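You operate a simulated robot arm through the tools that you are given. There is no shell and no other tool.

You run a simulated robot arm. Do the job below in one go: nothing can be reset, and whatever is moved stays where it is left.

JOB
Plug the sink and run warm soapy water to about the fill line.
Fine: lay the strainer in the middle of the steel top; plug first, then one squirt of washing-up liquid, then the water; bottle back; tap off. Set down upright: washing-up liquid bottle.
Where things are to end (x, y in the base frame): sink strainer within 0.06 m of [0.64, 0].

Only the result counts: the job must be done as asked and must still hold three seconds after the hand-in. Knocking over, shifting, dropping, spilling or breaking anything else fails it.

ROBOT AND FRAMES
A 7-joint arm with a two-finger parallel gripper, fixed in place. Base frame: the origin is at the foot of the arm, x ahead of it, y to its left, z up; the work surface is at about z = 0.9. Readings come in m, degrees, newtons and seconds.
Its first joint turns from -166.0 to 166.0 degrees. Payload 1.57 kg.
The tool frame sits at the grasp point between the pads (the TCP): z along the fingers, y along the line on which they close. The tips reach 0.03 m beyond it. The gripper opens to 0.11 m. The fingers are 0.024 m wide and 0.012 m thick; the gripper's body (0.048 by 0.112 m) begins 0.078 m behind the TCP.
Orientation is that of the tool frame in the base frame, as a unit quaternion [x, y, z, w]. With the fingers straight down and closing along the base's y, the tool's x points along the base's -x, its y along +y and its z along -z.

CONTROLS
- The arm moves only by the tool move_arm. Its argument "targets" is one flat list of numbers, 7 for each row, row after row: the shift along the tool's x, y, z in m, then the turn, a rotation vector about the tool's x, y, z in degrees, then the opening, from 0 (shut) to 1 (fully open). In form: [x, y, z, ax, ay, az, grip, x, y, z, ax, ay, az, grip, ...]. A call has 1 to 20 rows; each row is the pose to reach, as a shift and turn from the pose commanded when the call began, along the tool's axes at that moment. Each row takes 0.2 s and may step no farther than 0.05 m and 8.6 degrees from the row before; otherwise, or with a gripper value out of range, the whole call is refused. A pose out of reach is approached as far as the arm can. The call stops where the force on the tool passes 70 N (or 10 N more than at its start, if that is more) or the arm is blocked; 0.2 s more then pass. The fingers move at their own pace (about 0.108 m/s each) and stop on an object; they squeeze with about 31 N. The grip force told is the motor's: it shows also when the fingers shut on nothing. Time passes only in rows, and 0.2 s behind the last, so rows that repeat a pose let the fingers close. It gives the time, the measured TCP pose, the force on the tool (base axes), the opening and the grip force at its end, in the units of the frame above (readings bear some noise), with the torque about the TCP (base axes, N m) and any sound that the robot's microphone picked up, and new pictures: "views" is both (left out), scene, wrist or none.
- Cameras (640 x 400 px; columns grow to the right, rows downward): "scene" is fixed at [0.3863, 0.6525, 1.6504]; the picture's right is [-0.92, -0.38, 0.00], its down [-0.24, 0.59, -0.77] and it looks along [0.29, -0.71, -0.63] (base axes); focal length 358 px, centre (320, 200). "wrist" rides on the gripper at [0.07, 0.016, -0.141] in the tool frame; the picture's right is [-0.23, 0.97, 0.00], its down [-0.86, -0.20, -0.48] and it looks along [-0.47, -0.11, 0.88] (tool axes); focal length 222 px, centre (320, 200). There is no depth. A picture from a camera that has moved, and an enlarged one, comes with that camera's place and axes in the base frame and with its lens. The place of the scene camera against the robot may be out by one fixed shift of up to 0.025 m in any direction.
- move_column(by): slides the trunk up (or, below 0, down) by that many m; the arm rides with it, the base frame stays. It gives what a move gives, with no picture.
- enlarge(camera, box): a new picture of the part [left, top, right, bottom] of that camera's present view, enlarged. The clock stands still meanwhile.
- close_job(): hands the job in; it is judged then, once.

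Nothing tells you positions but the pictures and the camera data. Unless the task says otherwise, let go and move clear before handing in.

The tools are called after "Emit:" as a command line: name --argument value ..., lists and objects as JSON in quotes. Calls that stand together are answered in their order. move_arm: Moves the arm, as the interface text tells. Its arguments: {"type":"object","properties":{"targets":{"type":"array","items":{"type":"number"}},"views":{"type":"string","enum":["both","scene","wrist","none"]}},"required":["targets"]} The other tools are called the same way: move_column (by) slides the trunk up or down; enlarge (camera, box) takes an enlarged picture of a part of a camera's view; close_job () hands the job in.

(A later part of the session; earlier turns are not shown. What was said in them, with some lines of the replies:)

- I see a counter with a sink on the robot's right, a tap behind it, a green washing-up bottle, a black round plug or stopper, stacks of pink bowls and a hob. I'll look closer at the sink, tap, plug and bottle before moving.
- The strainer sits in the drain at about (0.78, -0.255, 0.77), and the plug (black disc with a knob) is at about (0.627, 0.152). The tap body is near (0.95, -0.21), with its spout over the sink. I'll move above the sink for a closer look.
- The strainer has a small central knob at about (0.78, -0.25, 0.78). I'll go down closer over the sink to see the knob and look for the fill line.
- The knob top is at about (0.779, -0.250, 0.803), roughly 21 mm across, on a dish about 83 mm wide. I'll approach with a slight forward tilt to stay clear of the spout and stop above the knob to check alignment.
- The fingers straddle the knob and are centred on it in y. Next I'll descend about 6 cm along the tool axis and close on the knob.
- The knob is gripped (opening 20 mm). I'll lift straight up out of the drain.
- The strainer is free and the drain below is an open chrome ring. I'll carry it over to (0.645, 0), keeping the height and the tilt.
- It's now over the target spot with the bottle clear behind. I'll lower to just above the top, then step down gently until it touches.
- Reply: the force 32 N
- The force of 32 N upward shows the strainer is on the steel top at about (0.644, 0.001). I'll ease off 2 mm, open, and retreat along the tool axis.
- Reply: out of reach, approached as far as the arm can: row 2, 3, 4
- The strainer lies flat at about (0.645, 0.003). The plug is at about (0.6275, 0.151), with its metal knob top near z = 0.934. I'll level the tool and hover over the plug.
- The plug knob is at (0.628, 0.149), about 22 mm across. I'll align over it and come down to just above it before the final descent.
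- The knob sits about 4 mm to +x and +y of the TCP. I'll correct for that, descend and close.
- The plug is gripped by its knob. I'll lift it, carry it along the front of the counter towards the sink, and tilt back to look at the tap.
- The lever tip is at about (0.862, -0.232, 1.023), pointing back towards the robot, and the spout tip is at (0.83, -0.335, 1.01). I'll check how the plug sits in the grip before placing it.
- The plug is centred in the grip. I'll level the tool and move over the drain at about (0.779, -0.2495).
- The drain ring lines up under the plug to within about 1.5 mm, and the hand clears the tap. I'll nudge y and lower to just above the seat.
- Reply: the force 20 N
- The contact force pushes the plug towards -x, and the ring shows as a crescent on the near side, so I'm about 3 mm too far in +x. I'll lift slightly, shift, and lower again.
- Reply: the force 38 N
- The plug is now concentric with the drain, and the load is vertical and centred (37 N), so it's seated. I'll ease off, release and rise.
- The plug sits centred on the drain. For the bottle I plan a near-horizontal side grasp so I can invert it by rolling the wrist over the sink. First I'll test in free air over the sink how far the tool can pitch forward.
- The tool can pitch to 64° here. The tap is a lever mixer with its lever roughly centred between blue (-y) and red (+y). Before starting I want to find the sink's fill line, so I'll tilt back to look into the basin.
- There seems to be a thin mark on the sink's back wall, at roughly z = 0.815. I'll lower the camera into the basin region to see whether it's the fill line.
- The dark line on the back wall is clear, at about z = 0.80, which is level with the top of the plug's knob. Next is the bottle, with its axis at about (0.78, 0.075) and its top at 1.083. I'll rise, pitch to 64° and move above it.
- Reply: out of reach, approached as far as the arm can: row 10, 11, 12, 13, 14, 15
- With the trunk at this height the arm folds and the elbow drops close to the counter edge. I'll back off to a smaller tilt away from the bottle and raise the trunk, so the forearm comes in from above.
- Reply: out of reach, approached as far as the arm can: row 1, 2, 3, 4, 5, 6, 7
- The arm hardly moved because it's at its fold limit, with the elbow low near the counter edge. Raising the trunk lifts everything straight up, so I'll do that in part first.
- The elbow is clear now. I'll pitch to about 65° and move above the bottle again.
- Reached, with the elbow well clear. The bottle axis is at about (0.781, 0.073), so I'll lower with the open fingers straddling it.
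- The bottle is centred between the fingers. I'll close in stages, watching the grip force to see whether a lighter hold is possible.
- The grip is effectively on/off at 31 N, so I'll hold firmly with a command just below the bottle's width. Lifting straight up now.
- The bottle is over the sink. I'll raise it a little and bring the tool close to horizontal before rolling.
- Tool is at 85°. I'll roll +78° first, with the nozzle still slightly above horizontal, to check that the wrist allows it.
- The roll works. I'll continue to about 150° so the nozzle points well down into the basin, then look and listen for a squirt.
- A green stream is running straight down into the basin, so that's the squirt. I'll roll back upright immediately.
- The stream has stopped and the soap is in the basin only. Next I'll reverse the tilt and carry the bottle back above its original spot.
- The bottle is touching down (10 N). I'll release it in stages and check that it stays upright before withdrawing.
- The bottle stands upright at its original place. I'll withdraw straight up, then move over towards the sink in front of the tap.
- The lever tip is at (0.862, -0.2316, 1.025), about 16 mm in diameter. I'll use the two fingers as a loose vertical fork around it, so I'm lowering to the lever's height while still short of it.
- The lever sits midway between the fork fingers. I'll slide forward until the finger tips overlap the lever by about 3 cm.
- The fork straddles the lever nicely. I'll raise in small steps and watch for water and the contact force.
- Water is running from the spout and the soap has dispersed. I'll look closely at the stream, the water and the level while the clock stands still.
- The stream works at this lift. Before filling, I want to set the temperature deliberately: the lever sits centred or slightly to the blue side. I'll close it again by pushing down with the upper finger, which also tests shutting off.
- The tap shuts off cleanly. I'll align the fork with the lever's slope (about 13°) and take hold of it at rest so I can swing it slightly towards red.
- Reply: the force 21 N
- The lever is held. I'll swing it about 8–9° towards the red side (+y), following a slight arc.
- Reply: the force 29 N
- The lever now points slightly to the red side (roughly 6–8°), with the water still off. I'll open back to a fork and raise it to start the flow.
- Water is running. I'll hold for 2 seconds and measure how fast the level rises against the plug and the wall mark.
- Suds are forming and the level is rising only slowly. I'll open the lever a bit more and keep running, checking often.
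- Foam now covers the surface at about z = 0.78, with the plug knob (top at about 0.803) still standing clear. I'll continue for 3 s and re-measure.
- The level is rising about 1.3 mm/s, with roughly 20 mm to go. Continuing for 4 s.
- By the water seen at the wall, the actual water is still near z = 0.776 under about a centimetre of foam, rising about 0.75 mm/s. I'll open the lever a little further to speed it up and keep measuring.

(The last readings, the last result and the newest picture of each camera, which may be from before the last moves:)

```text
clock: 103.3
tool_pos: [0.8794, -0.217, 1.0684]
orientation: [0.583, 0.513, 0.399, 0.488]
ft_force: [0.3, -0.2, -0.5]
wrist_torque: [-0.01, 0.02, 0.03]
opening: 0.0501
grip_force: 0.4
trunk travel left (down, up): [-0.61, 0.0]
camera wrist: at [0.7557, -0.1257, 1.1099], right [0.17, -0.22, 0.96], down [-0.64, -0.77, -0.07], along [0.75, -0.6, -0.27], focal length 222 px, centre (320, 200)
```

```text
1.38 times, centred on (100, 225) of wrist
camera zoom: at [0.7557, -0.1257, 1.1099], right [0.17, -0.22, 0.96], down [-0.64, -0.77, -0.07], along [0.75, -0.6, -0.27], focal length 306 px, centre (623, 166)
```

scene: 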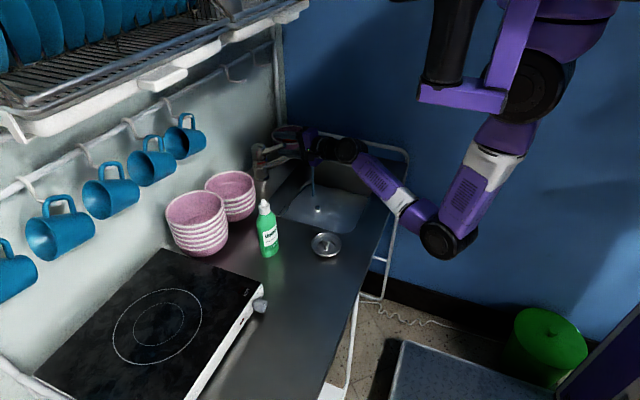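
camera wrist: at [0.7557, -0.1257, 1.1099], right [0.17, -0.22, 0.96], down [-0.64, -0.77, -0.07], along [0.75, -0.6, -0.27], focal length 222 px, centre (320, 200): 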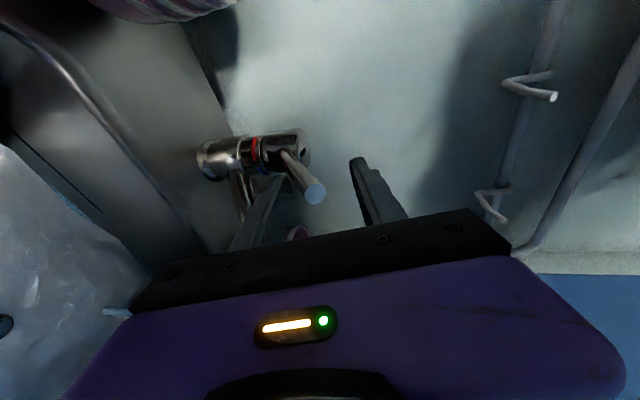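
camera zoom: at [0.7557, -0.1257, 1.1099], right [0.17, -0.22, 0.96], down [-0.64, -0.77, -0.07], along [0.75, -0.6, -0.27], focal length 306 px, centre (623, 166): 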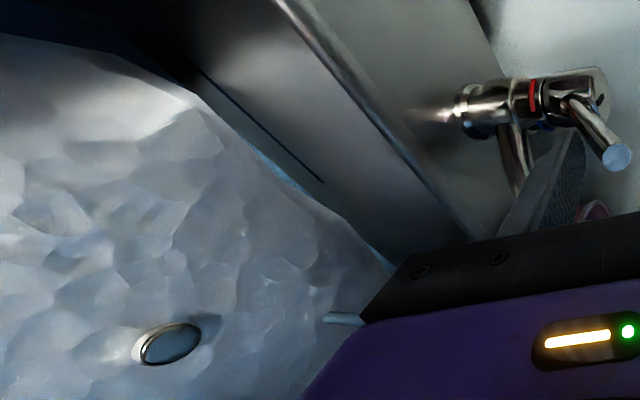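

Emit:
enlarge --camera "wrist" --box '[40, 110, 140, 190]'

Emit:
enlarge --camera "scene" --box '[280, 180, 330, 220]'

```text
5.00 times, centred on (90, 150) of wrist
camera zoom: at [0.7557, -0.1257, 1.1099], right [0.17, -0.22, 0.96], down [-0.64, -0.77, -0.07], along [0.75, -0.6, -0.27], focal length 1111 px, centre (1470, 450)
```

zoom: 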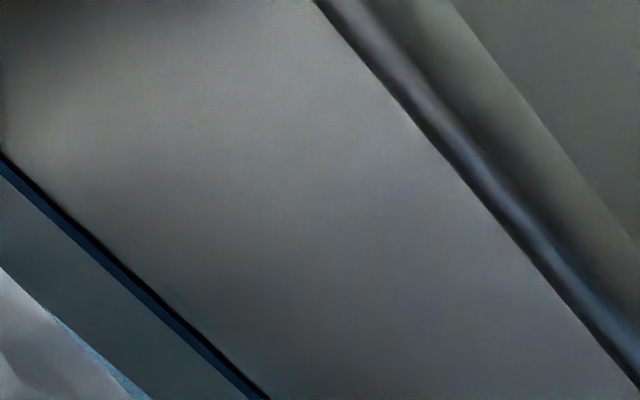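

```text
10.00 times, centred on (305, 200) of scene
camera zoom: at [0.3863, 0.6525, 1.6504], right [-0.92, -0.38, 0.0], down [-0.24, 0.59, -0.77], along [0.29, -0.71, -0.63], focal length 3580 px, centre (470, 200)
```

zoom: 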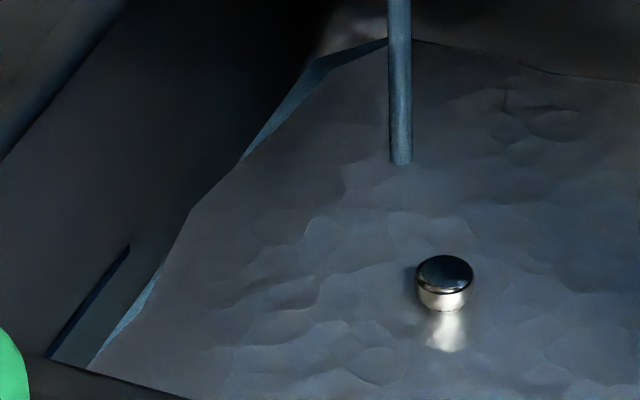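

The fill mark and the water edge on the back wall are now both visible, with about 28 mm still to go. I'll run another 4 s and measure the same gap again.

Emit:
move_arm --targets '[0, 0, 0, 0, 0, 0, 0.45, 0, 0, 0, 0, 0, 0, 0.45, 0, 0, 0, 0, 0, 0, 0.45, 0, 0, 0, 0, 0, 0, 0.45, 0, 0, 0, 0, 0, 0, 0.45, 0, 0, 0, 0, 0, 0, 0.45, 0, 0, 0, 0, 0, 0, 0.45, 0, 0, 0, 0, 0, 0, 0.45, 0, 0, 0, 0, 0, 0, 0.45, 0, 0, 0, 0, 0, 0, 0.45, 0, 0, 0, 0, 0, 0, 0.45, 0, 0, 0, 0, 0, 0, 0.45, 0, 0, 0, 0, 0, 0, 0.45, 0, 0, 0, 0, 0, 0, 0.45, 0, 0, 0, 0, 0, 0, 0.45, 0, 0, 0, 0, 0, 0, 0.45, 0, 0, 0, 0, 0, 0, 0.45, 0, 0, 0, 0, 0, 0, 0.45, 0, 0, 0, 0, 0, 0, 0.45]' --views "none"

Emit:
enlarge --camera "wrist" --box '[40, 110, 140, 190]'

Emit:
enlarge --camera "scene" --box '[280, 180, 330, 220]'

```text
clock: 107.3
tool_pos: [0.8786, -0.2171, 1.0668]
orientation: [0.583, 0.513, 0.399, 0.487]
ft_force: [0.0, -0.1, -0.6]
wrist_torque: [0.0, 0.04, 0.0]
opening: 0.0499
grip_force: 0.0
trunk travel left (down, up): [-0.61, 0.0]
```

```text
5.00 times, centred on (90, 150) of wrist
camera zoom: at [0.7556, -0.1257, 1.1098], right [0.17, -0.22, 0.96], down [-0.64, -0.77, -0.07], along [0.75, -0.6, -0.27], focal length 1111 px, centre (1470, 450)
```

zoom: 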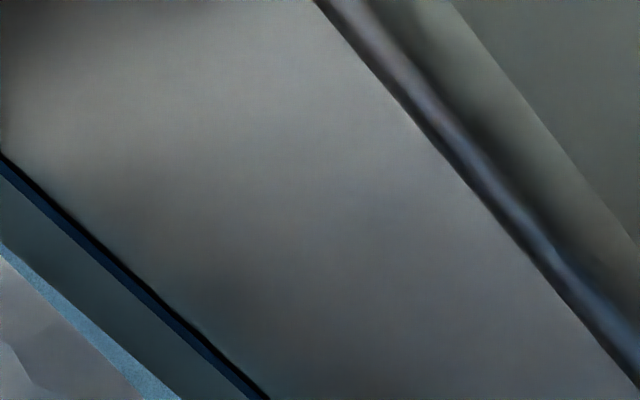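

```text
10.00 times, centred on (305, 200) of scene
camera zoom: at [0.3863, 0.6525, 1.6504], right [-0.92, -0.38, 0.0], down [-0.24, 0.59, -0.77], along [0.29, -0.71, -0.63], focal length 3580 px, centre (470, 200)
```

zoom: 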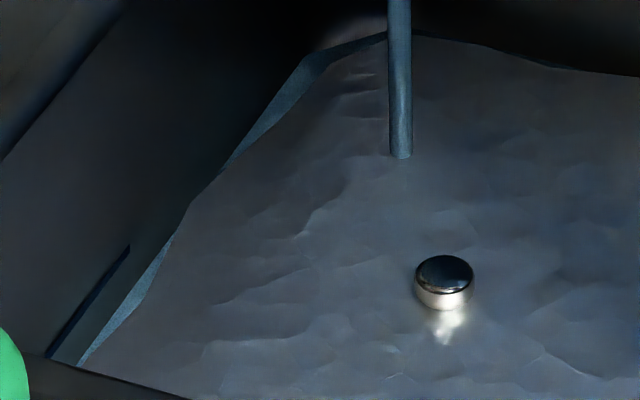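

The gap shrank from about 28 mm to 22 mm in 4 s, so about 12–13 s remain. Continuing and checking every 4 s.

Emit:
move_arm --targets '[0, 0, 0, 0, 0, 0, 0.45, 0, 0, 0, 0, 0, 0, 0.45, 0, 0, 0, 0, 0, 0, 0.45, 0, 0, 0, 0, 0, 0, 0.45, 0, 0, 0, 0, 0, 0, 0.45, 0, 0, 0, 0, 0, 0, 0.45, 0, 0, 0, 0, 0, 0, 0.45, 0, 0, 0, 0, 0, 0, 0.45, 0, 0, 0, 0, 0, 0, 0.45, 0, 0, 0, 0, 0, 0, 0.45, 0, 0, 0, 0, 0, 0, 0.45, 0, 0, 0, 0, 0, 0, 0.45, 0, 0, 0, 0, 0, 0, 0.45, 0, 0, 0, 0, 0, 0, 0.45, 0, 0, 0, 0, 0, 0, 0.45, 0, 0, 0, 0, 0, 0, 0.45, 0, 0, 0, 0, 0, 0, 0.45, 0, 0, 0, 0, 0, 0, 0.45, 0, 0, 0, 0, 0, 0, 0.45]' --views "both"

Emit:
enlarge --camera "wrist" --box '[40, 110, 140, 190]'

Emit:
enlarge --camera "scene" --box '[280, 180, 330, 220]'

```text
clock: 111.3
tool_pos: [0.8793, -0.2158, 1.0676]
orientation: [0.582, 0.513, 0.399, 0.488]
ft_force: [-0.2, 0.1, 0.0]
wrist_torque: [0.0, 0.02, 0.05]
opening: 0.0501
grip_force: 0.4
trunk travel left (down, up): [-0.61, 0.0]
camera wrist: at [0.7556, -0.1257, 1.1098], right [0.17, -0.22, 0.96], down [-0.64, -0.77, -0.07], along [0.75, -0.6, -0.27], focal length 222 px, centre (320, 200)
```

scene: 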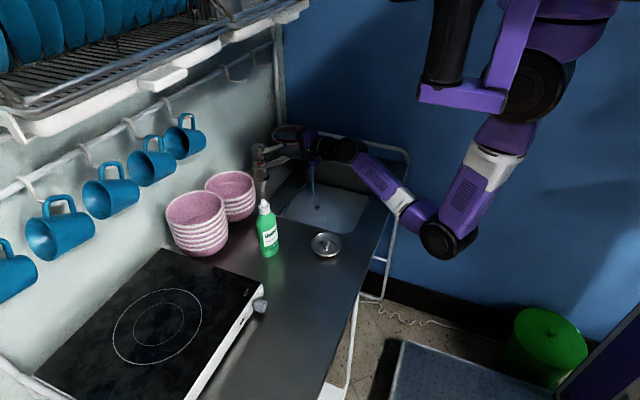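
wrist: 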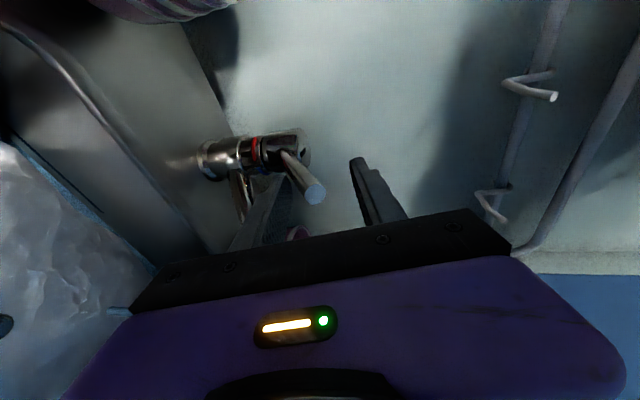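

```text
5.00 times, centred on (90, 150) of wrist
camera zoom: at [0.7556, -0.1257, 1.1098], right [0.17, -0.22, 0.96], down [-0.64, -0.77, -0.07], along [0.75, -0.6, -0.27], focal length 1111 px, centre (1470, 450)
```

zoom: 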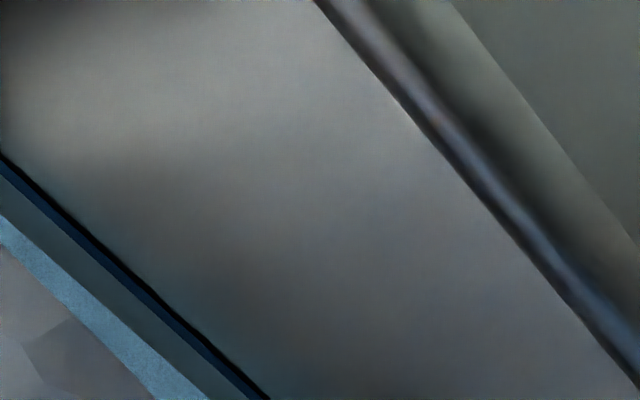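

```text
10.00 times, centred on (305, 200) of scene
camera zoom: at [0.3863, 0.6525, 1.6504], right [-0.92, -0.38, 0.0], down [-0.24, 0.59, -0.77], along [0.29, -0.71, -0.63], focal length 3580 px, centre (470, 200)
```

zoom: 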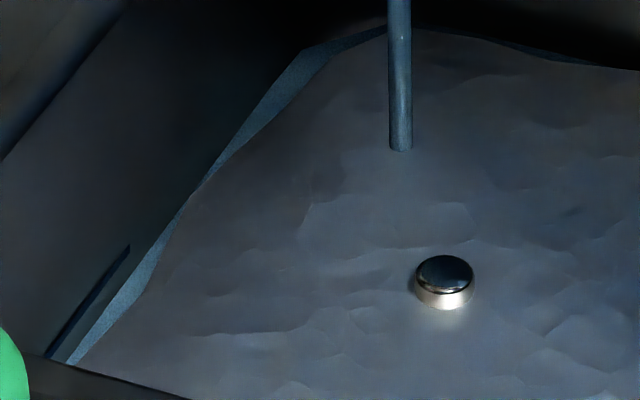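

The gap is about 14 mm now, so roughly 7 s left at this rate. Running 4 s more.

Emit:
move_arm --targets '[0, 0, 0, 0, 0, 0, 0.45, 0, 0, 0, 0, 0, 0, 0.45, 0, 0, 0, 0, 0, 0, 0.45, 0, 0, 0, 0, 0, 0, 0.45, 0, 0, 0, 0, 0, 0, 0.45, 0, 0, 0, 0, 0, 0, 0.45, 0, 0, 0, 0, 0, 0, 0.45, 0, 0, 0, 0, 0, 0, 0.45, 0, 0, 0, 0, 0, 0, 0.45, 0, 0, 0, 0, 0, 0, 0.45, 0, 0, 0, 0, 0, 0, 0.45, 0, 0, 0, 0, 0, 0, 0.45, 0, 0, 0, 0, 0, 0, 0.45, 0, 0, 0, 0, 0, 0, 0.45, 0, 0, 0, 0, 0, 0, 0.45, 0, 0, 0, 0, 0, 0, 0.45, 0, 0, 0, 0, 0, 0, 0.45, 0, 0, 0, 0, 0, 0, 0.45, 0, 0, 0, 0, 0, 0, 0.45]' --views "none"

Emit:
enlarge --camera "wrist" --box '[40, 110, 140, 190]'

Emit:
enlarge --camera "scene" --box '[280, 180, 330, 220]'

```text
clock: 115.3
tool_pos: [0.8794, -0.2155, 1.0666]
orientation: [0.583, 0.513, 0.399, 0.488]
ft_force: [-0.6, -0.1, 0.3]
wrist_torque: [-0.01, 0.01, 0.02]
opening: 0.05
grip_force: 0.2
trunk travel left (down, up): [-0.61, 0.0]
```

```text
5.00 times, centred on (90, 150) of wrist
camera zoom: at [0.7556, -0.1257, 1.1098], right [0.17, -0.22, 0.96], down [-0.64, -0.77, -0.07], along [0.75, -0.6, -0.27], focal length 1111 px, centre (1470, 450)
```

zoom: 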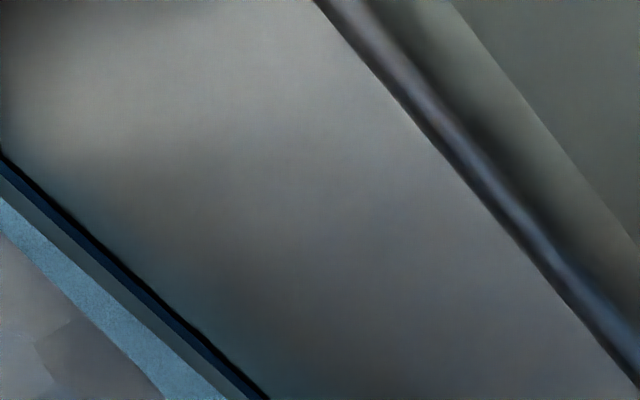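

```text
10.00 times, centred on (305, 200) of scene
camera zoom: at [0.3863, 0.6525, 1.6504], right [-0.92, -0.38, 0.0], down [-0.24, 0.59, -0.77], along [0.29, -0.71, -0.63], focal length 3580 px, centre (470, 200)
```

zoom: 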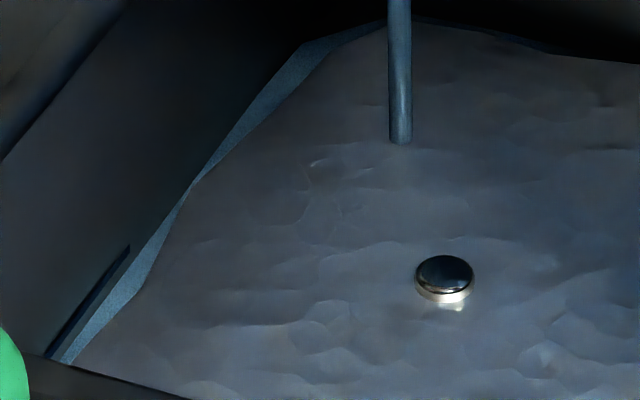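

Emit:
move_arm --targets '[0, 0, 0, 0, 0, 0, 0.45, 0, 0, 0, 0, 0, 0, 0.45, 0, 0, 0, 0, 0, 0, 0.45, 0, 0, 0, 0, 0, 0, 0.45, 0, 0, 0, 0, 0, 0, 0.45, 0, 0, 0, 0, 0, 0, 0.45, 0, 0, 0, 0, 0, 0, 0.45, 0, 0, 0, 0, 0, 0, 0.45, 0, 0, 0, 0, 0, 0, 0.45, 0, 0, 0, 0, 0, 0, 0.45, 0, 0, 0, 0, 0, 0, 0.45, 0, 0, 0, 0, 0, 0, 0.45, 0, 0, 0, 0, 0, 0, 0.45, 0, 0, 0, 0, 0, 0, 0.45]' --views "none"

Emit:
enlarge --camera "wrist" --box '[40, 110, 140, 190]'

Emit:
enlarge --camera "scene" --box '[280, 180, 330, 220]'

```text
clock: 118.3
tool_pos: [0.8787, -0.2174, 1.0665]
orientation: [0.583, 0.513, 0.399, 0.487]
ft_force: [0.2, -0.4, -0.5]
wrist_torque: [0.0, 0.02, -0.05]
opening: 0.05
grip_force: 0.2
trunk travel left (down, up): [-0.61, 0.0]
```

```text
5.00 times, centred on (90, 150) of wrist
camera zoom: at [0.7556, -0.1257, 1.1098], right [0.17, -0.22, 0.96], down [-0.64, -0.77, -0.07], along [0.75, -0.6, -0.27], focal length 1111 px, centre (1470, 450)
```

zoom: 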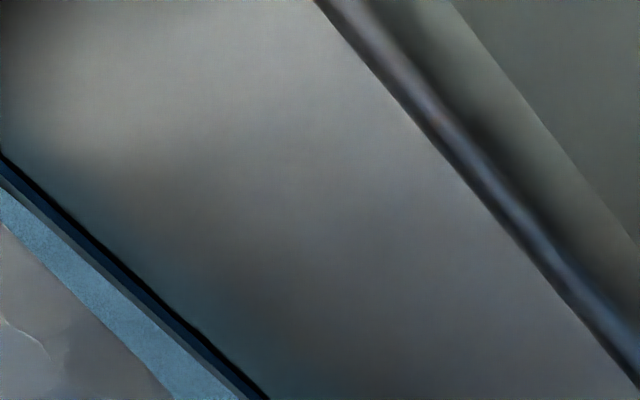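

```text
10.00 times, centred on (305, 200) of scene
camera zoom: at [0.3863, 0.6525, 1.6504], right [-0.92, -0.38, 0.0], down [-0.24, 0.59, -0.77], along [0.29, -0.71, -0.63], focal length 3580 px, centre (470, 200)
```

zoom: 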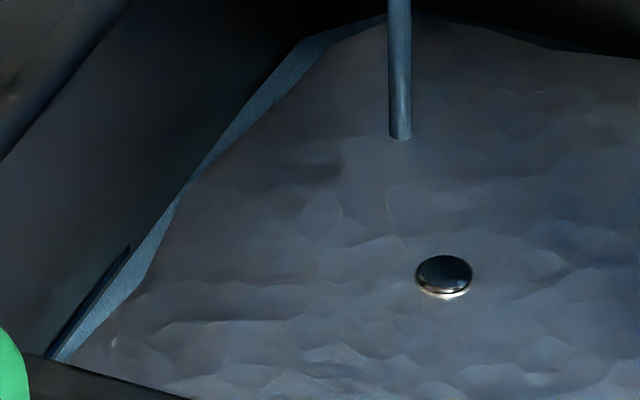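

About 5 mm remain to the mark. Running 3 s more, then I'll close.

Emit:
move_arm --targets '[0, 0, 0, 0, 0, 0, 0.45, 0, 0, 0, 0, 0, 0, 0.45, 0, 0, 0, 0, 0, 0, 0.45, 0, 0, 0, 0, 0, 0, 0.45, 0, 0, 0, 0, 0, 0, 0.45, 0, 0, 0, 0, 0, 0, 0.45, 0, 0, 0, 0, 0, 0, 0.45, 0, 0, 0, 0, 0, 0, 0.45, 0, 0, 0, 0, 0, 0, 0.45, 0, 0, 0, 0, 0, 0, 0.45, 0, 0, 0, 0, 0, 0, 0.45, 0, 0, 0, 0, 0, 0, 0.45, 0, 0, 0, 0, 0, 0, 0.45, 0, 0, 0, 0, 0, 0, 0.45]' --views "none"

Emit:
enlarge --camera "wrist" --box '[40, 110, 140, 190]'

Emit:
enlarge --camera "scene" --box '[280, 180, 330, 220]'

```text
clock: 121.3
tool_pos: [0.8794, -0.2163, 1.0672]
orientation: [0.583, 0.513, 0.399, 0.488]
ft_force: [0.1, -0.8, -0.6]
wrist_torque: [0.0, 0.01, -0.03]
opening: 0.05
grip_force: 0.3
trunk travel left (down, up): [-0.61, 0.0]
```

```text
5.00 times, centred on (90, 150) of wrist
camera zoom: at [0.7556, -0.1257, 1.1098], right [0.17, -0.22, 0.96], down [-0.64, -0.77, -0.07], along [0.75, -0.6, -0.27], focal length 1111 px, centre (1470, 450)
```

zoom: 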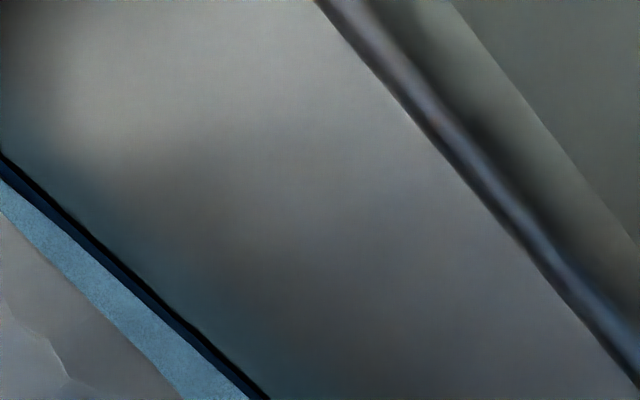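

```text
10.00 times, centred on (305, 200) of scene
camera zoom: at [0.3863, 0.6525, 1.6504], right [-0.92, -0.38, 0.0], down [-0.24, 0.59, -0.77], along [0.29, -0.71, -0.63], focal length 3580 px, centre (470, 200)
```

zoom: 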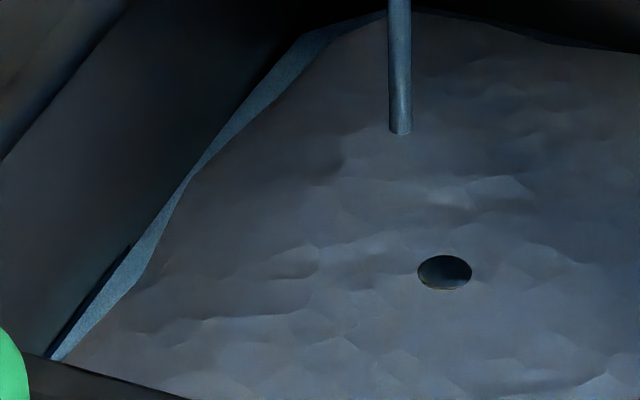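

The water has reached the lower edge of the fill mark. I'm closing the lever now by pushing it down with the upper finger.

Emit:
move_arm --targets '[0.0009, -0.0254, 0.0053, 0, 0, 0, 0.45, 0.0017, -0.0509, 0.0106, 0, 0, 0, 0.45, 0.0019, -0.0548, 0.0114, 0, 0, 0, 0.45]' --views "both"

Emit:
enlarge --camera "scene" --box '[245, 130, 345, 220]'

Emit:
enlarge --camera "wrist" --box '[200, 80, 420, 240]'

```text
clock: 122.1
tool_pos: [0.8784, -0.2134, 1.0096]
orientation: [0.583, 0.513, 0.399, 0.487]
ft_force: [0.1, 0.7, 0.3]
wrist_torque: [0.03, -0.04, 0.01]
opening: 0.0497
grip_force: 0.0
trunk travel left (down, up): [-0.61, 0.0]
camera wrist: at [0.7553, -0.1232, 1.053], right [0.17, -0.22, 0.96], down [-0.64, -0.77, -0.07], along [0.75, -0.6, -0.27], focal length 222 px, centre (320, 200)
```

scene: 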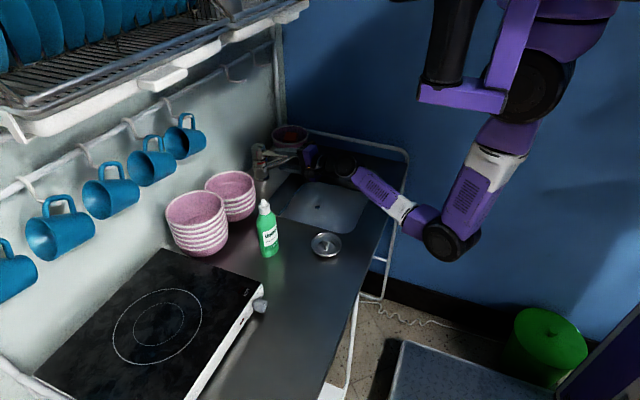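
wrist: 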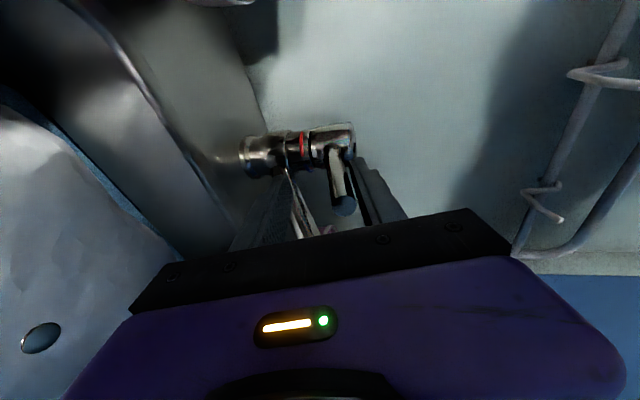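

```text
4.44 times, centred on (295, 175) of scene
camera zoom: at [0.3863, 0.6525, 1.6504], right [-0.92, -0.38, 0.0], down [-0.24, 0.59, -0.77], along [0.29, -0.71, -0.63], focal length 1591 px, centre (431, 311)
```

zoom: 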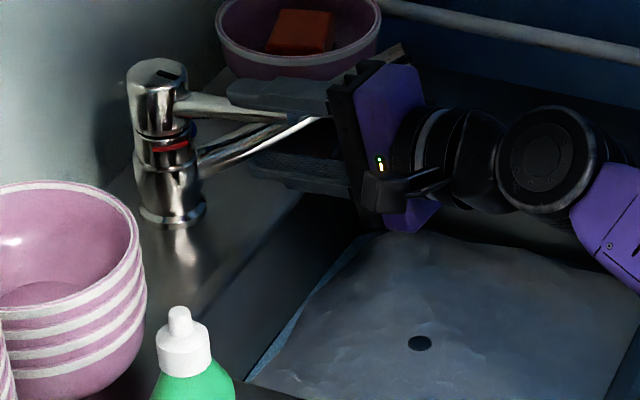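

```text
2.50 times, centred on (310, 160) of wrist
camera zoom: at [0.7553, -0.1232, 1.053], right [0.17, -0.22, 0.96], down [-0.64, -0.77, -0.07], along [0.75, -0.6, -0.27], focal length 555 px, centre (345, 300)
```

zoom: 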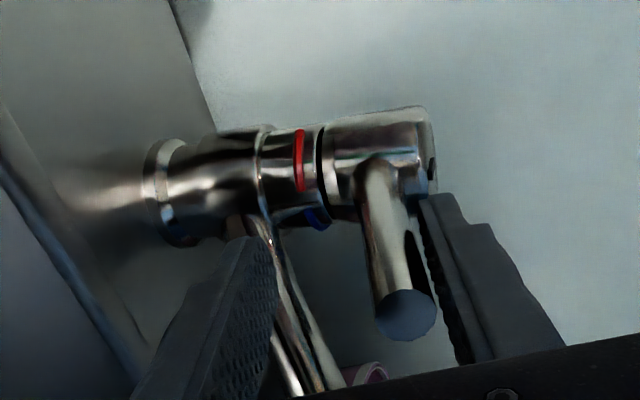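

The stream has stopped. I'll press down gently until I feel the lever's stop, to make sure it's fully closed.

Emit:
move_arm --targets '[0.0001, -0.0029, 0.0006, 0, 0, 0, 0.45, 0.0001, -0.0029, 0.0006, 0, 0, 0, 0.45]' --views "none"

Emit:
move_arm --targets '[0.0001, -0.0029, 0.0006, 0, 0, 0, 0.45, 0.0001, -0.0029, 0.0006, 0, 0, 0, 0.45]' --views "none"

```text
clock: 122.7
tool_pos: [0.8784, -0.2146, 1.0081]
orientation: [0.583, 0.513, 0.399, 0.488]
ft_force: [-0.3, -0.8, -0.4]
wrist_torque: [0.02, -0.01, 0.0]
opening: 0.05
grip_force: 0.7
trunk travel left (down, up): [-0.61, 0.0]
```

```text
clock: 123.3
tool_pos: [0.8799, -0.2146, 1.0066]
orientation: [0.583, 0.512, 0.4, 0.488]
ft_force: [-1.1, 1.0, 4.6]
wrist_torque: [-0.06, -0.16, -0.03]
opening: 0.053
grip_force: 2.4
trunk travel left (down, up): [-0.61, 0.0]
```

Emit:
move_arm --targets '[0.0001, -0.0029, 0.0006, 0, 0, 0, 0.45, 0.0001, -0.0029, 0.0006, 0, 0, 0, 0.45]' --views "both"

Emit:
enlarge --camera "scene" --box '[245, 130, 385, 235]'

Emit:
enlarge --camera "wrist" --box '[200, 80, 420, 240]'

```text
clock: 123.9
tool_pos: [0.8796, -0.2144, 1.0023]
orientation: [0.581, 0.513, 0.4, 0.489]
ft_force: [-1.2, 0.2, 10.2]
wrist_torque: [-0.08, -0.46, 0.0]
opening: 0.0587
grip_force: 5.5
trunk travel left (down, up): [-0.61, 0.0]
camera wrist: at [0.7567, -0.1242, 1.045], right [0.17, -0.22, 0.96], down [-0.64, -0.77, -0.07], along [0.75, -0.6, -0.27], focal length 222 px, centre (320, 200)
```

scene: 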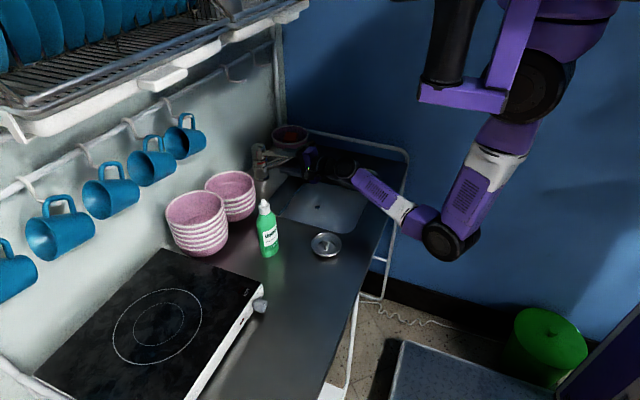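
wrist: 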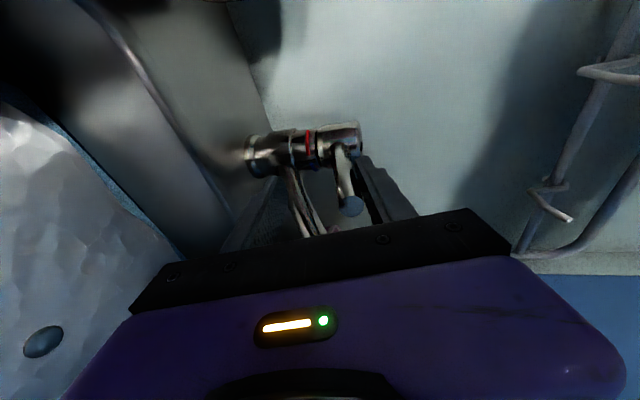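

```text
3.81 times, centred on (315, 182) of scene
camera zoom: at [0.3863, 0.6525, 1.6504], right [-0.92, -0.38, 0.0], down [-0.24, 0.59, -0.77], along [0.29, -0.71, -0.63], focal length 1364 px, centre (339, 267)
```

zoom: 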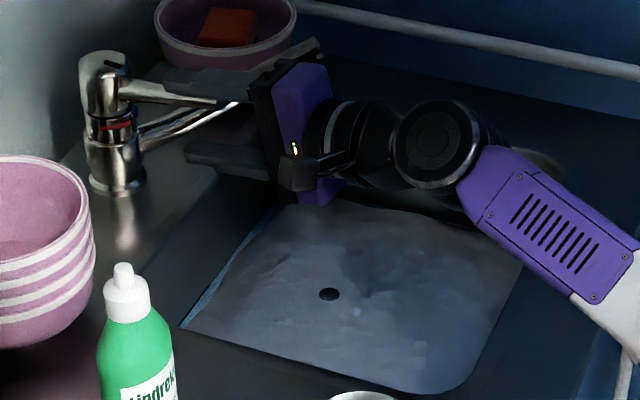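

```text
2.50 times, centred on (310, 160) of wrist
camera zoom: at [0.7567, -0.1242, 1.045], right [0.17, -0.22, 0.96], down [-0.64, -0.77, -0.07], along [0.75, -0.6, -0.27], focal length 555 px, centre (345, 300)
```

zoom: 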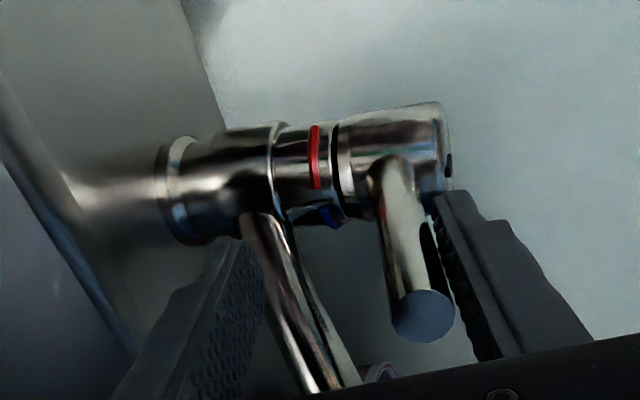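

The lever is at its stop with 10 N and no water is running. I'll centre the fork off the lever and withdraw along the tool axis.

Emit:
move_arm --targets '[-0.0003, 0.0108, -0.0022, 0, 0, 0, 0.45, -0.0004, 0.0137, -0.0028, 0, 0, 0, 0.45]' --views "both"

Emit:
enlarge --camera "wrist" --box '[200, 80, 420, 240]'

Emit:
enlarge --camera "scene" --box '[280, 180, 330, 220]'

```text
clock: 124.5
tool_pos: [0.8783, -0.2157, 1.014]
orientation: [0.583, 0.513, 0.4, 0.487]
ft_force: [0.0, 0.1, -0.1]
wrist_torque: [-0.01, 0.01, 0.0]
opening: 0.0497
grip_force: 0.0
trunk travel left (down, up): [-0.61, 0.0]
camera wrist: at [0.7568, -0.1244, 1.0572], right [0.17, -0.22, 0.96], down [-0.64, -0.77, -0.07], along [0.75, -0.6, -0.27], focal length 222 px, centre (320, 200)
```

scene: 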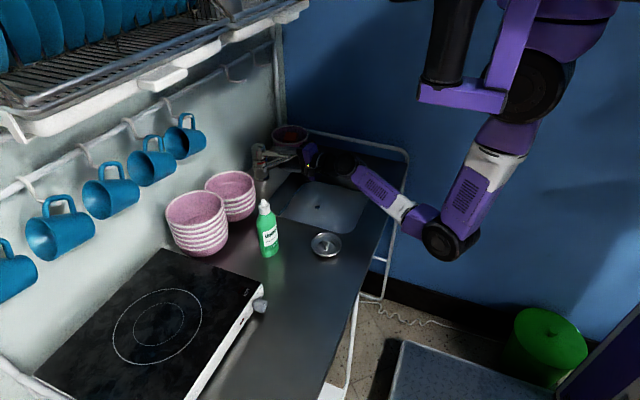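
wrist: 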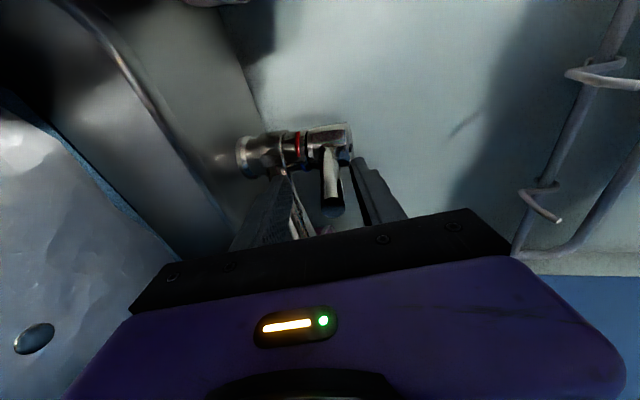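

```text
2.50 times, centred on (310, 160) of wrist
camera zoom: at [0.7568, -0.1244, 1.0572], right [0.17, -0.22, 0.96], down [-0.64, -0.77, -0.07], along [0.75, -0.6, -0.27], focal length 555 px, centre (345, 300)
```

zoom: 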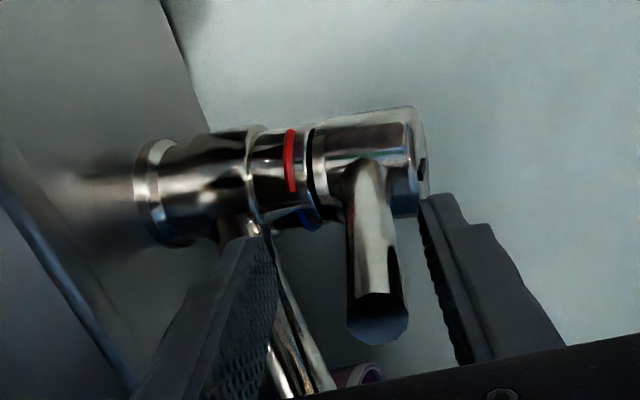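

```text
10.00 times, centred on (305, 200) of scene
camera zoom: at [0.3863, 0.6525, 1.6504], right [-0.92, -0.38, 0.0], down [-0.24, 0.59, -0.77], along [0.29, -0.71, -0.63], focal length 3580 px, centre (470, 200)
```

zoom: 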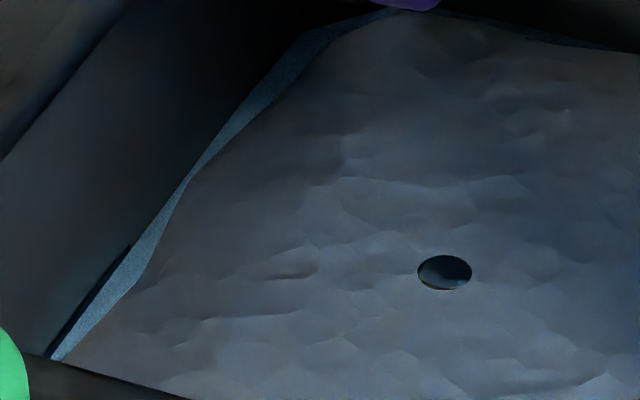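

Emit:
move_arm --targets '[0, 0, -0.02, 0, 0, 0, 0.45, 0, 0, -0.06, 0, 0, 0, 0.45, 0, 0, -0.1, 0, 0, 0, 0.45, 0, 0, -0.13, 0, 0, 0, 0.45, 0, 0, -0.13, 0, 0, 0, 0.45]' --views "both"

Emit:
enlarge --camera "wrist" --box '[0, 60, 340, 260]'

Emit:
enlarge --camera "scene" --box '[240, 120, 400, 240]'

```text
clock: 125.7
tool_pos: [0.7547, -0.198, 1.0413]
orientation: [0.583, 0.513, 0.4, 0.488]
ft_force: [0.6, 0.6, 0.1]
wrist_torque: [0.0, -0.03, 0.02]
opening: 0.0495
grip_force: 0.0
trunk travel left (down, up): [-0.61, 0.0]
camera wrist: at [0.631, -0.1069, 1.0849], right [0.17, -0.22, 0.96], down [-0.64, -0.77, -0.07], along [0.75, -0.6, -0.27], focal length 222 px, centre (320, 200)
```

scene: 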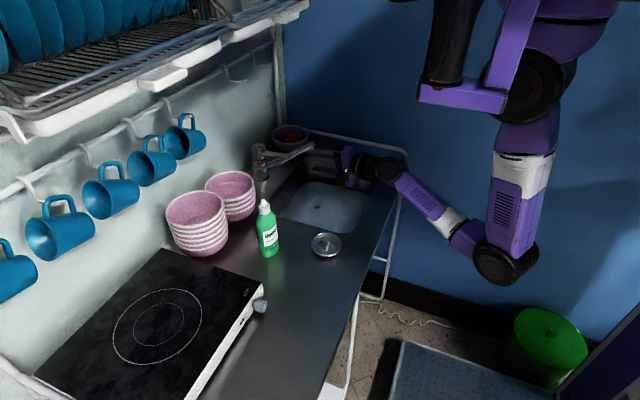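
wrist: 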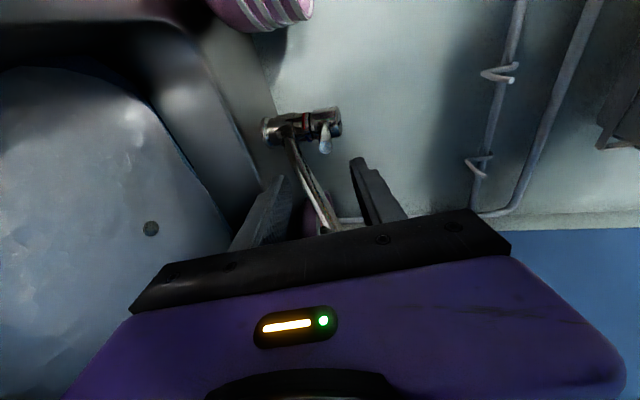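

```text
1.88 times, centred on (170, 160) of wrist
camera zoom: at [0.631, -0.1069, 1.0849], right [0.17, -0.22, 0.96], down [-0.64, -0.77, -0.07], along [0.75, -0.6, -0.27], focal length 418 px, centre (602, 275)
```

zoom: 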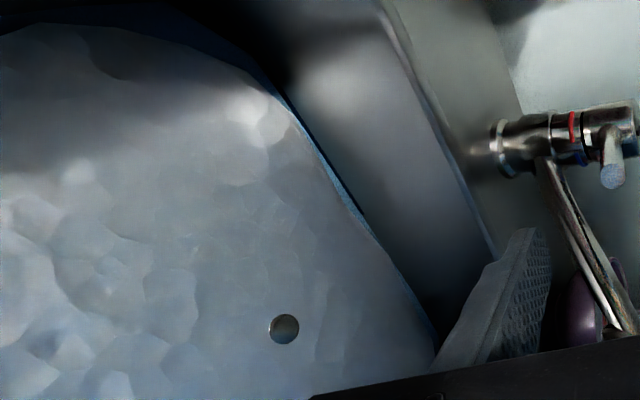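

```text
3.33 times, centred on (320, 180) of scene
camera zoom: at [0.3863, 0.6525, 1.6504], right [-0.92, -0.38, 0.0], down [-0.24, 0.59, -0.77], along [0.29, -0.71, -0.63], focal length 1194 px, centre (320, 267)
```

zoom: 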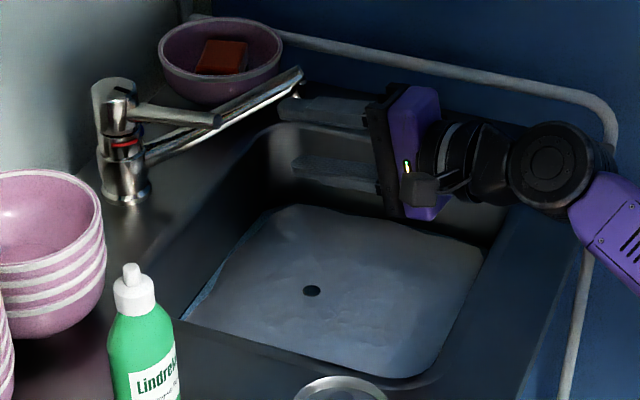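

Emit:
enlarge --camera "wrist" --box '[130, 90, 230, 210]'

Emit:
enlarge --camera "scene" --box '[275, 185, 315, 225]'

Emit:
enlarge --camera "scene" --box '[245, 180, 365, 280]'

```text
3.33 times, centred on (180, 150) of wrist
camera zoom: at [0.631, -0.1069, 1.0849], right [0.17, -0.22, 0.96], down [-0.64, -0.77, -0.07], along [0.75, -0.6, -0.27], focal length 740 px, centre (787, 367)
```

zoom: 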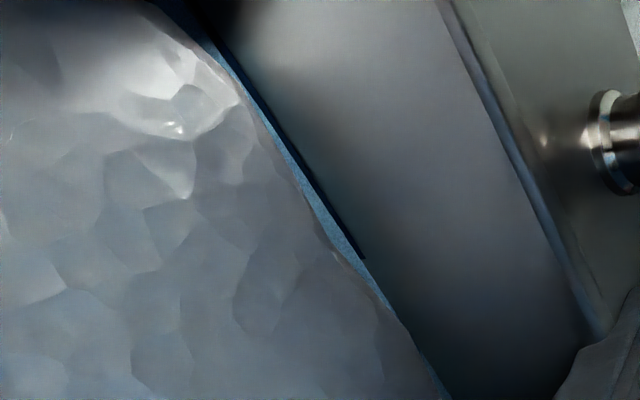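

```text
10.00 times, centred on (295, 205) of scene
camera zoom: at [0.3863, 0.6525, 1.6504], right [-0.92, -0.38, 0.0], down [-0.24, 0.59, -0.77], along [0.29, -0.71, -0.63], focal length 3580 px, centre (570, 150)
```

zoom: 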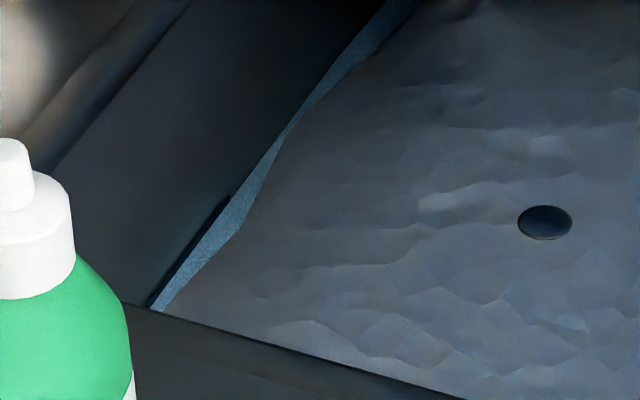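

```text
4.00 times, centred on (305, 230) of scene
camera zoom: at [0.3863, 0.6525, 1.6504], right [-0.92, -0.38, 0.0], down [-0.24, 0.59, -0.77], along [0.29, -0.71, -0.63], focal length 1432 px, centre (380, 80)
```

zoom: 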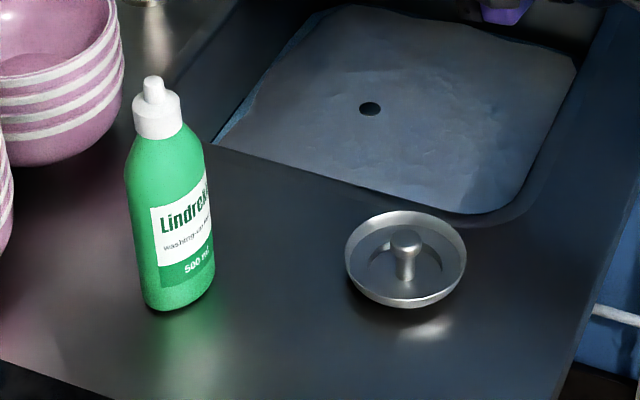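

The water sits right at the mark, the tap is off, and the bottle and strainer are in place. I'll raise the arm clear and wait a few seconds to confirm the level holds and nothing drips.

Emit:
move_arm --targets '[-0.0013, 0.0367, -0.0077, 0, 0, 0, 0.45, -0.0025, 0.0734, -0.0153, 0, 0, 0, 0.45, -0.0038, 0.1101, -0.023, 0, 0, 0, 0.45, -0.005, 0.1468, -0.0306, 0, 0, 0, 0.45, -0.005, 0.1468, -0.0306, 0, 0, 0, 0.45, -0.005, 0.1468, -0.0306, 0, 0, 0, 0.45, -0.005, 0.1468, -0.0306, 0, 0, 0, 0.45, -0.005, 0.1468, -0.0306, 0, 0, 0, 0.45, -0.005, 0.1468, -0.0306, 0, 0, 0, 0.45, -0.005, 0.1468, -0.0306, 0, 0, 0, 0.45, -0.005, 0.1468, -0.0306, 0, 0, 0, 0.45, -0.005, 0.1468, -0.0306, 0, 0, 0, 0.45, -0.005, 0.1468, -0.0306, 0, 0, 0, 0.45, -0.005, 0.1468, -0.0306, 0, 0, 0, 0.45, -0.005, 0.1468, -0.0306, 0, 0, 0, 0.45, -0.005, 0.1468, -0.0306, 0, 0, 0, 0.45]' --views "both"

Emit:
enlarge --camera "scene" --box '[275, 185, 315, 225]'

Emit:
enlarge --camera "scene" --box '[230, 120, 400, 280]'

```text
clock: 129.1
tool_pos: [0.7557, -0.195, 1.1977]
orientation: [0.583, 0.513, 0.4, 0.487]
ft_force: [-0.7, 0.5, 0.2]
wrist_torque: [0.02, 0.02, 0.02]
opening: 0.0495
grip_force: 0.0
trunk travel left (down, up): [-0.61, 0.0]
camera wrist: at [0.6319, -0.1038, 1.2395], right [0.17, -0.22, 0.96], down [-0.64, -0.77, -0.07], along [0.75, -0.6, -0.27], focal length 222 px, centre (320, 200)
```

scene: 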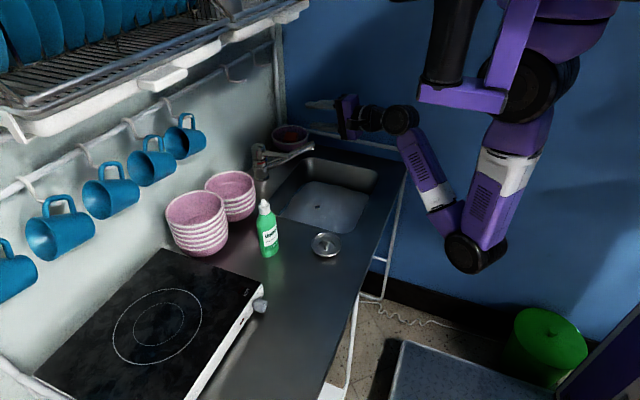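
wrist: 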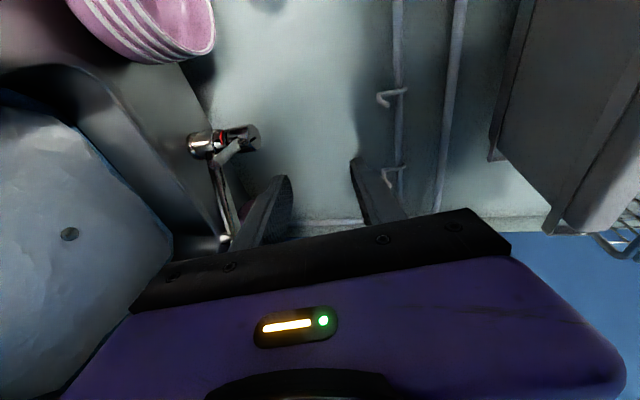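

```text
10.00 times, centred on (295, 205) of scene
camera zoom: at [0.3863, 0.6525, 1.6504], right [-0.92, -0.38, 0.0], down [-0.24, 0.59, -0.77], along [0.29, -0.71, -0.63], focal length 3580 px, centre (570, 150)
```

zoom: 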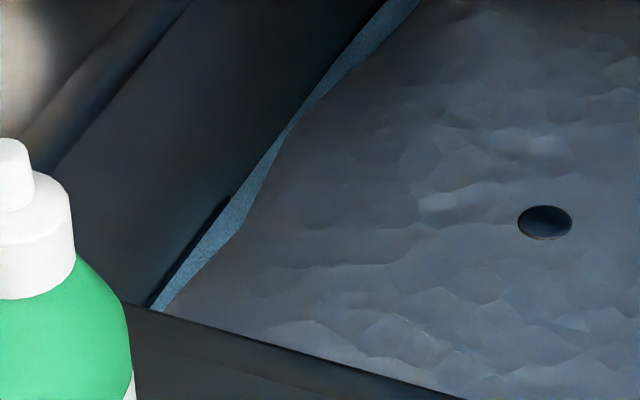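

```text
2.50 times, centred on (315, 200) of scene
camera zoom: at [0.3863, 0.6525, 1.6504], right [-0.92, -0.38, 0.0], down [-0.24, 0.59, -0.77], along [0.29, -0.71, -0.63], focal length 895 px, centre (332, 200)
```

zoom: 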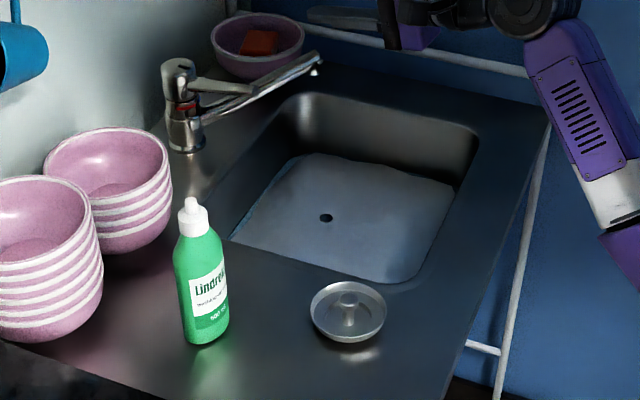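

Emit:
enlarge --camera "scene" --box '[250, 130, 330, 190]'

Emit:
enlarge --camera "wrist" --box '[170, 100, 290, 260]'

```text
6.67 times, centred on (290, 160) of scene
camera zoom: at [0.3863, 0.6525, 1.6504], right [-0.92, -0.38, 0.0], down [-0.24, 0.59, -0.77], along [0.29, -0.71, -0.63], focal length 2387 px, centre (520, 467)
```

zoom: 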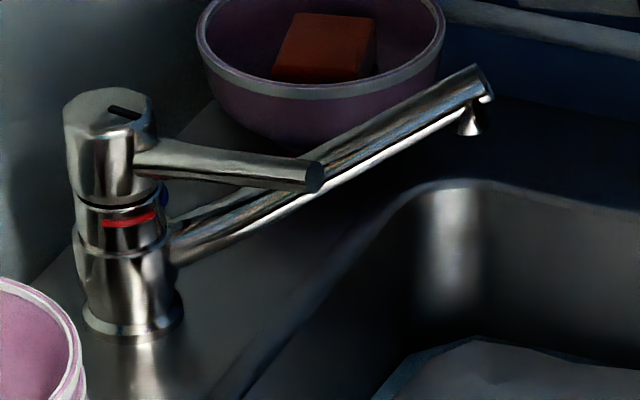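

```text
2.50 times, centred on (230, 180) of wrist
camera zoom: at [0.6319, -0.1038, 1.2395], right [0.17, -0.22, 0.96], down [-0.64, -0.77, -0.07], along [0.75, -0.6, -0.27], focal length 555 px, centre (545, 250)
```

zoom: 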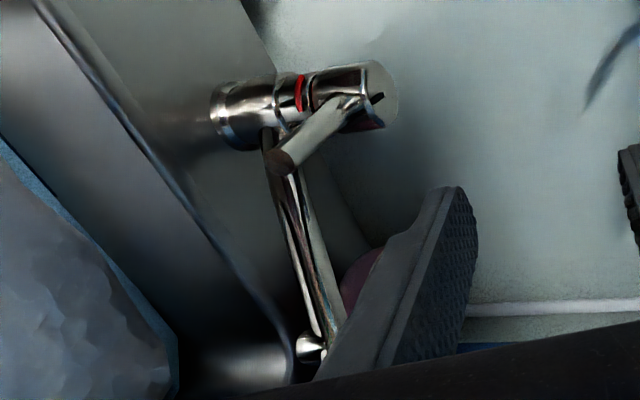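

The tap is shut with no drip, and the soapy water holds at the fill mark over the seated plug. The strainer lies at about (0.645, 0.003), the bottle is upright in its original place, and the arm is clear. Handing in.

Emit:
close_job

```text
The job is handed in.
```

The sink is plugged and filled with soapy water to the fill mark, and I've handed the job in. The one thing I couldn't check is the water temperature. I swung the mixer lever roughly 7° to the red side of centre to make it warm, but I had no reading to confirm it.

- **Strainer:** it lies flat on the steel top at about (0.645, 0.003), within the 0.06 m allowed.
- **Order:** the plug went in first, then one squirt of washing-up liquid over the basin, then the water.
- **Water level:** the water edge sits at the mark on the back wall, under a layer of foam. It held steady for the few seconds I watched after shutting off.
- **Tap:** the lever is pressed fully down, with no stream or drip.
- **Bottle:** it stands upright, within a few millimetres of where it started.

I saw no spills, and nothing else looked moved. The arm is clear above the sink with nothing in the gripper.
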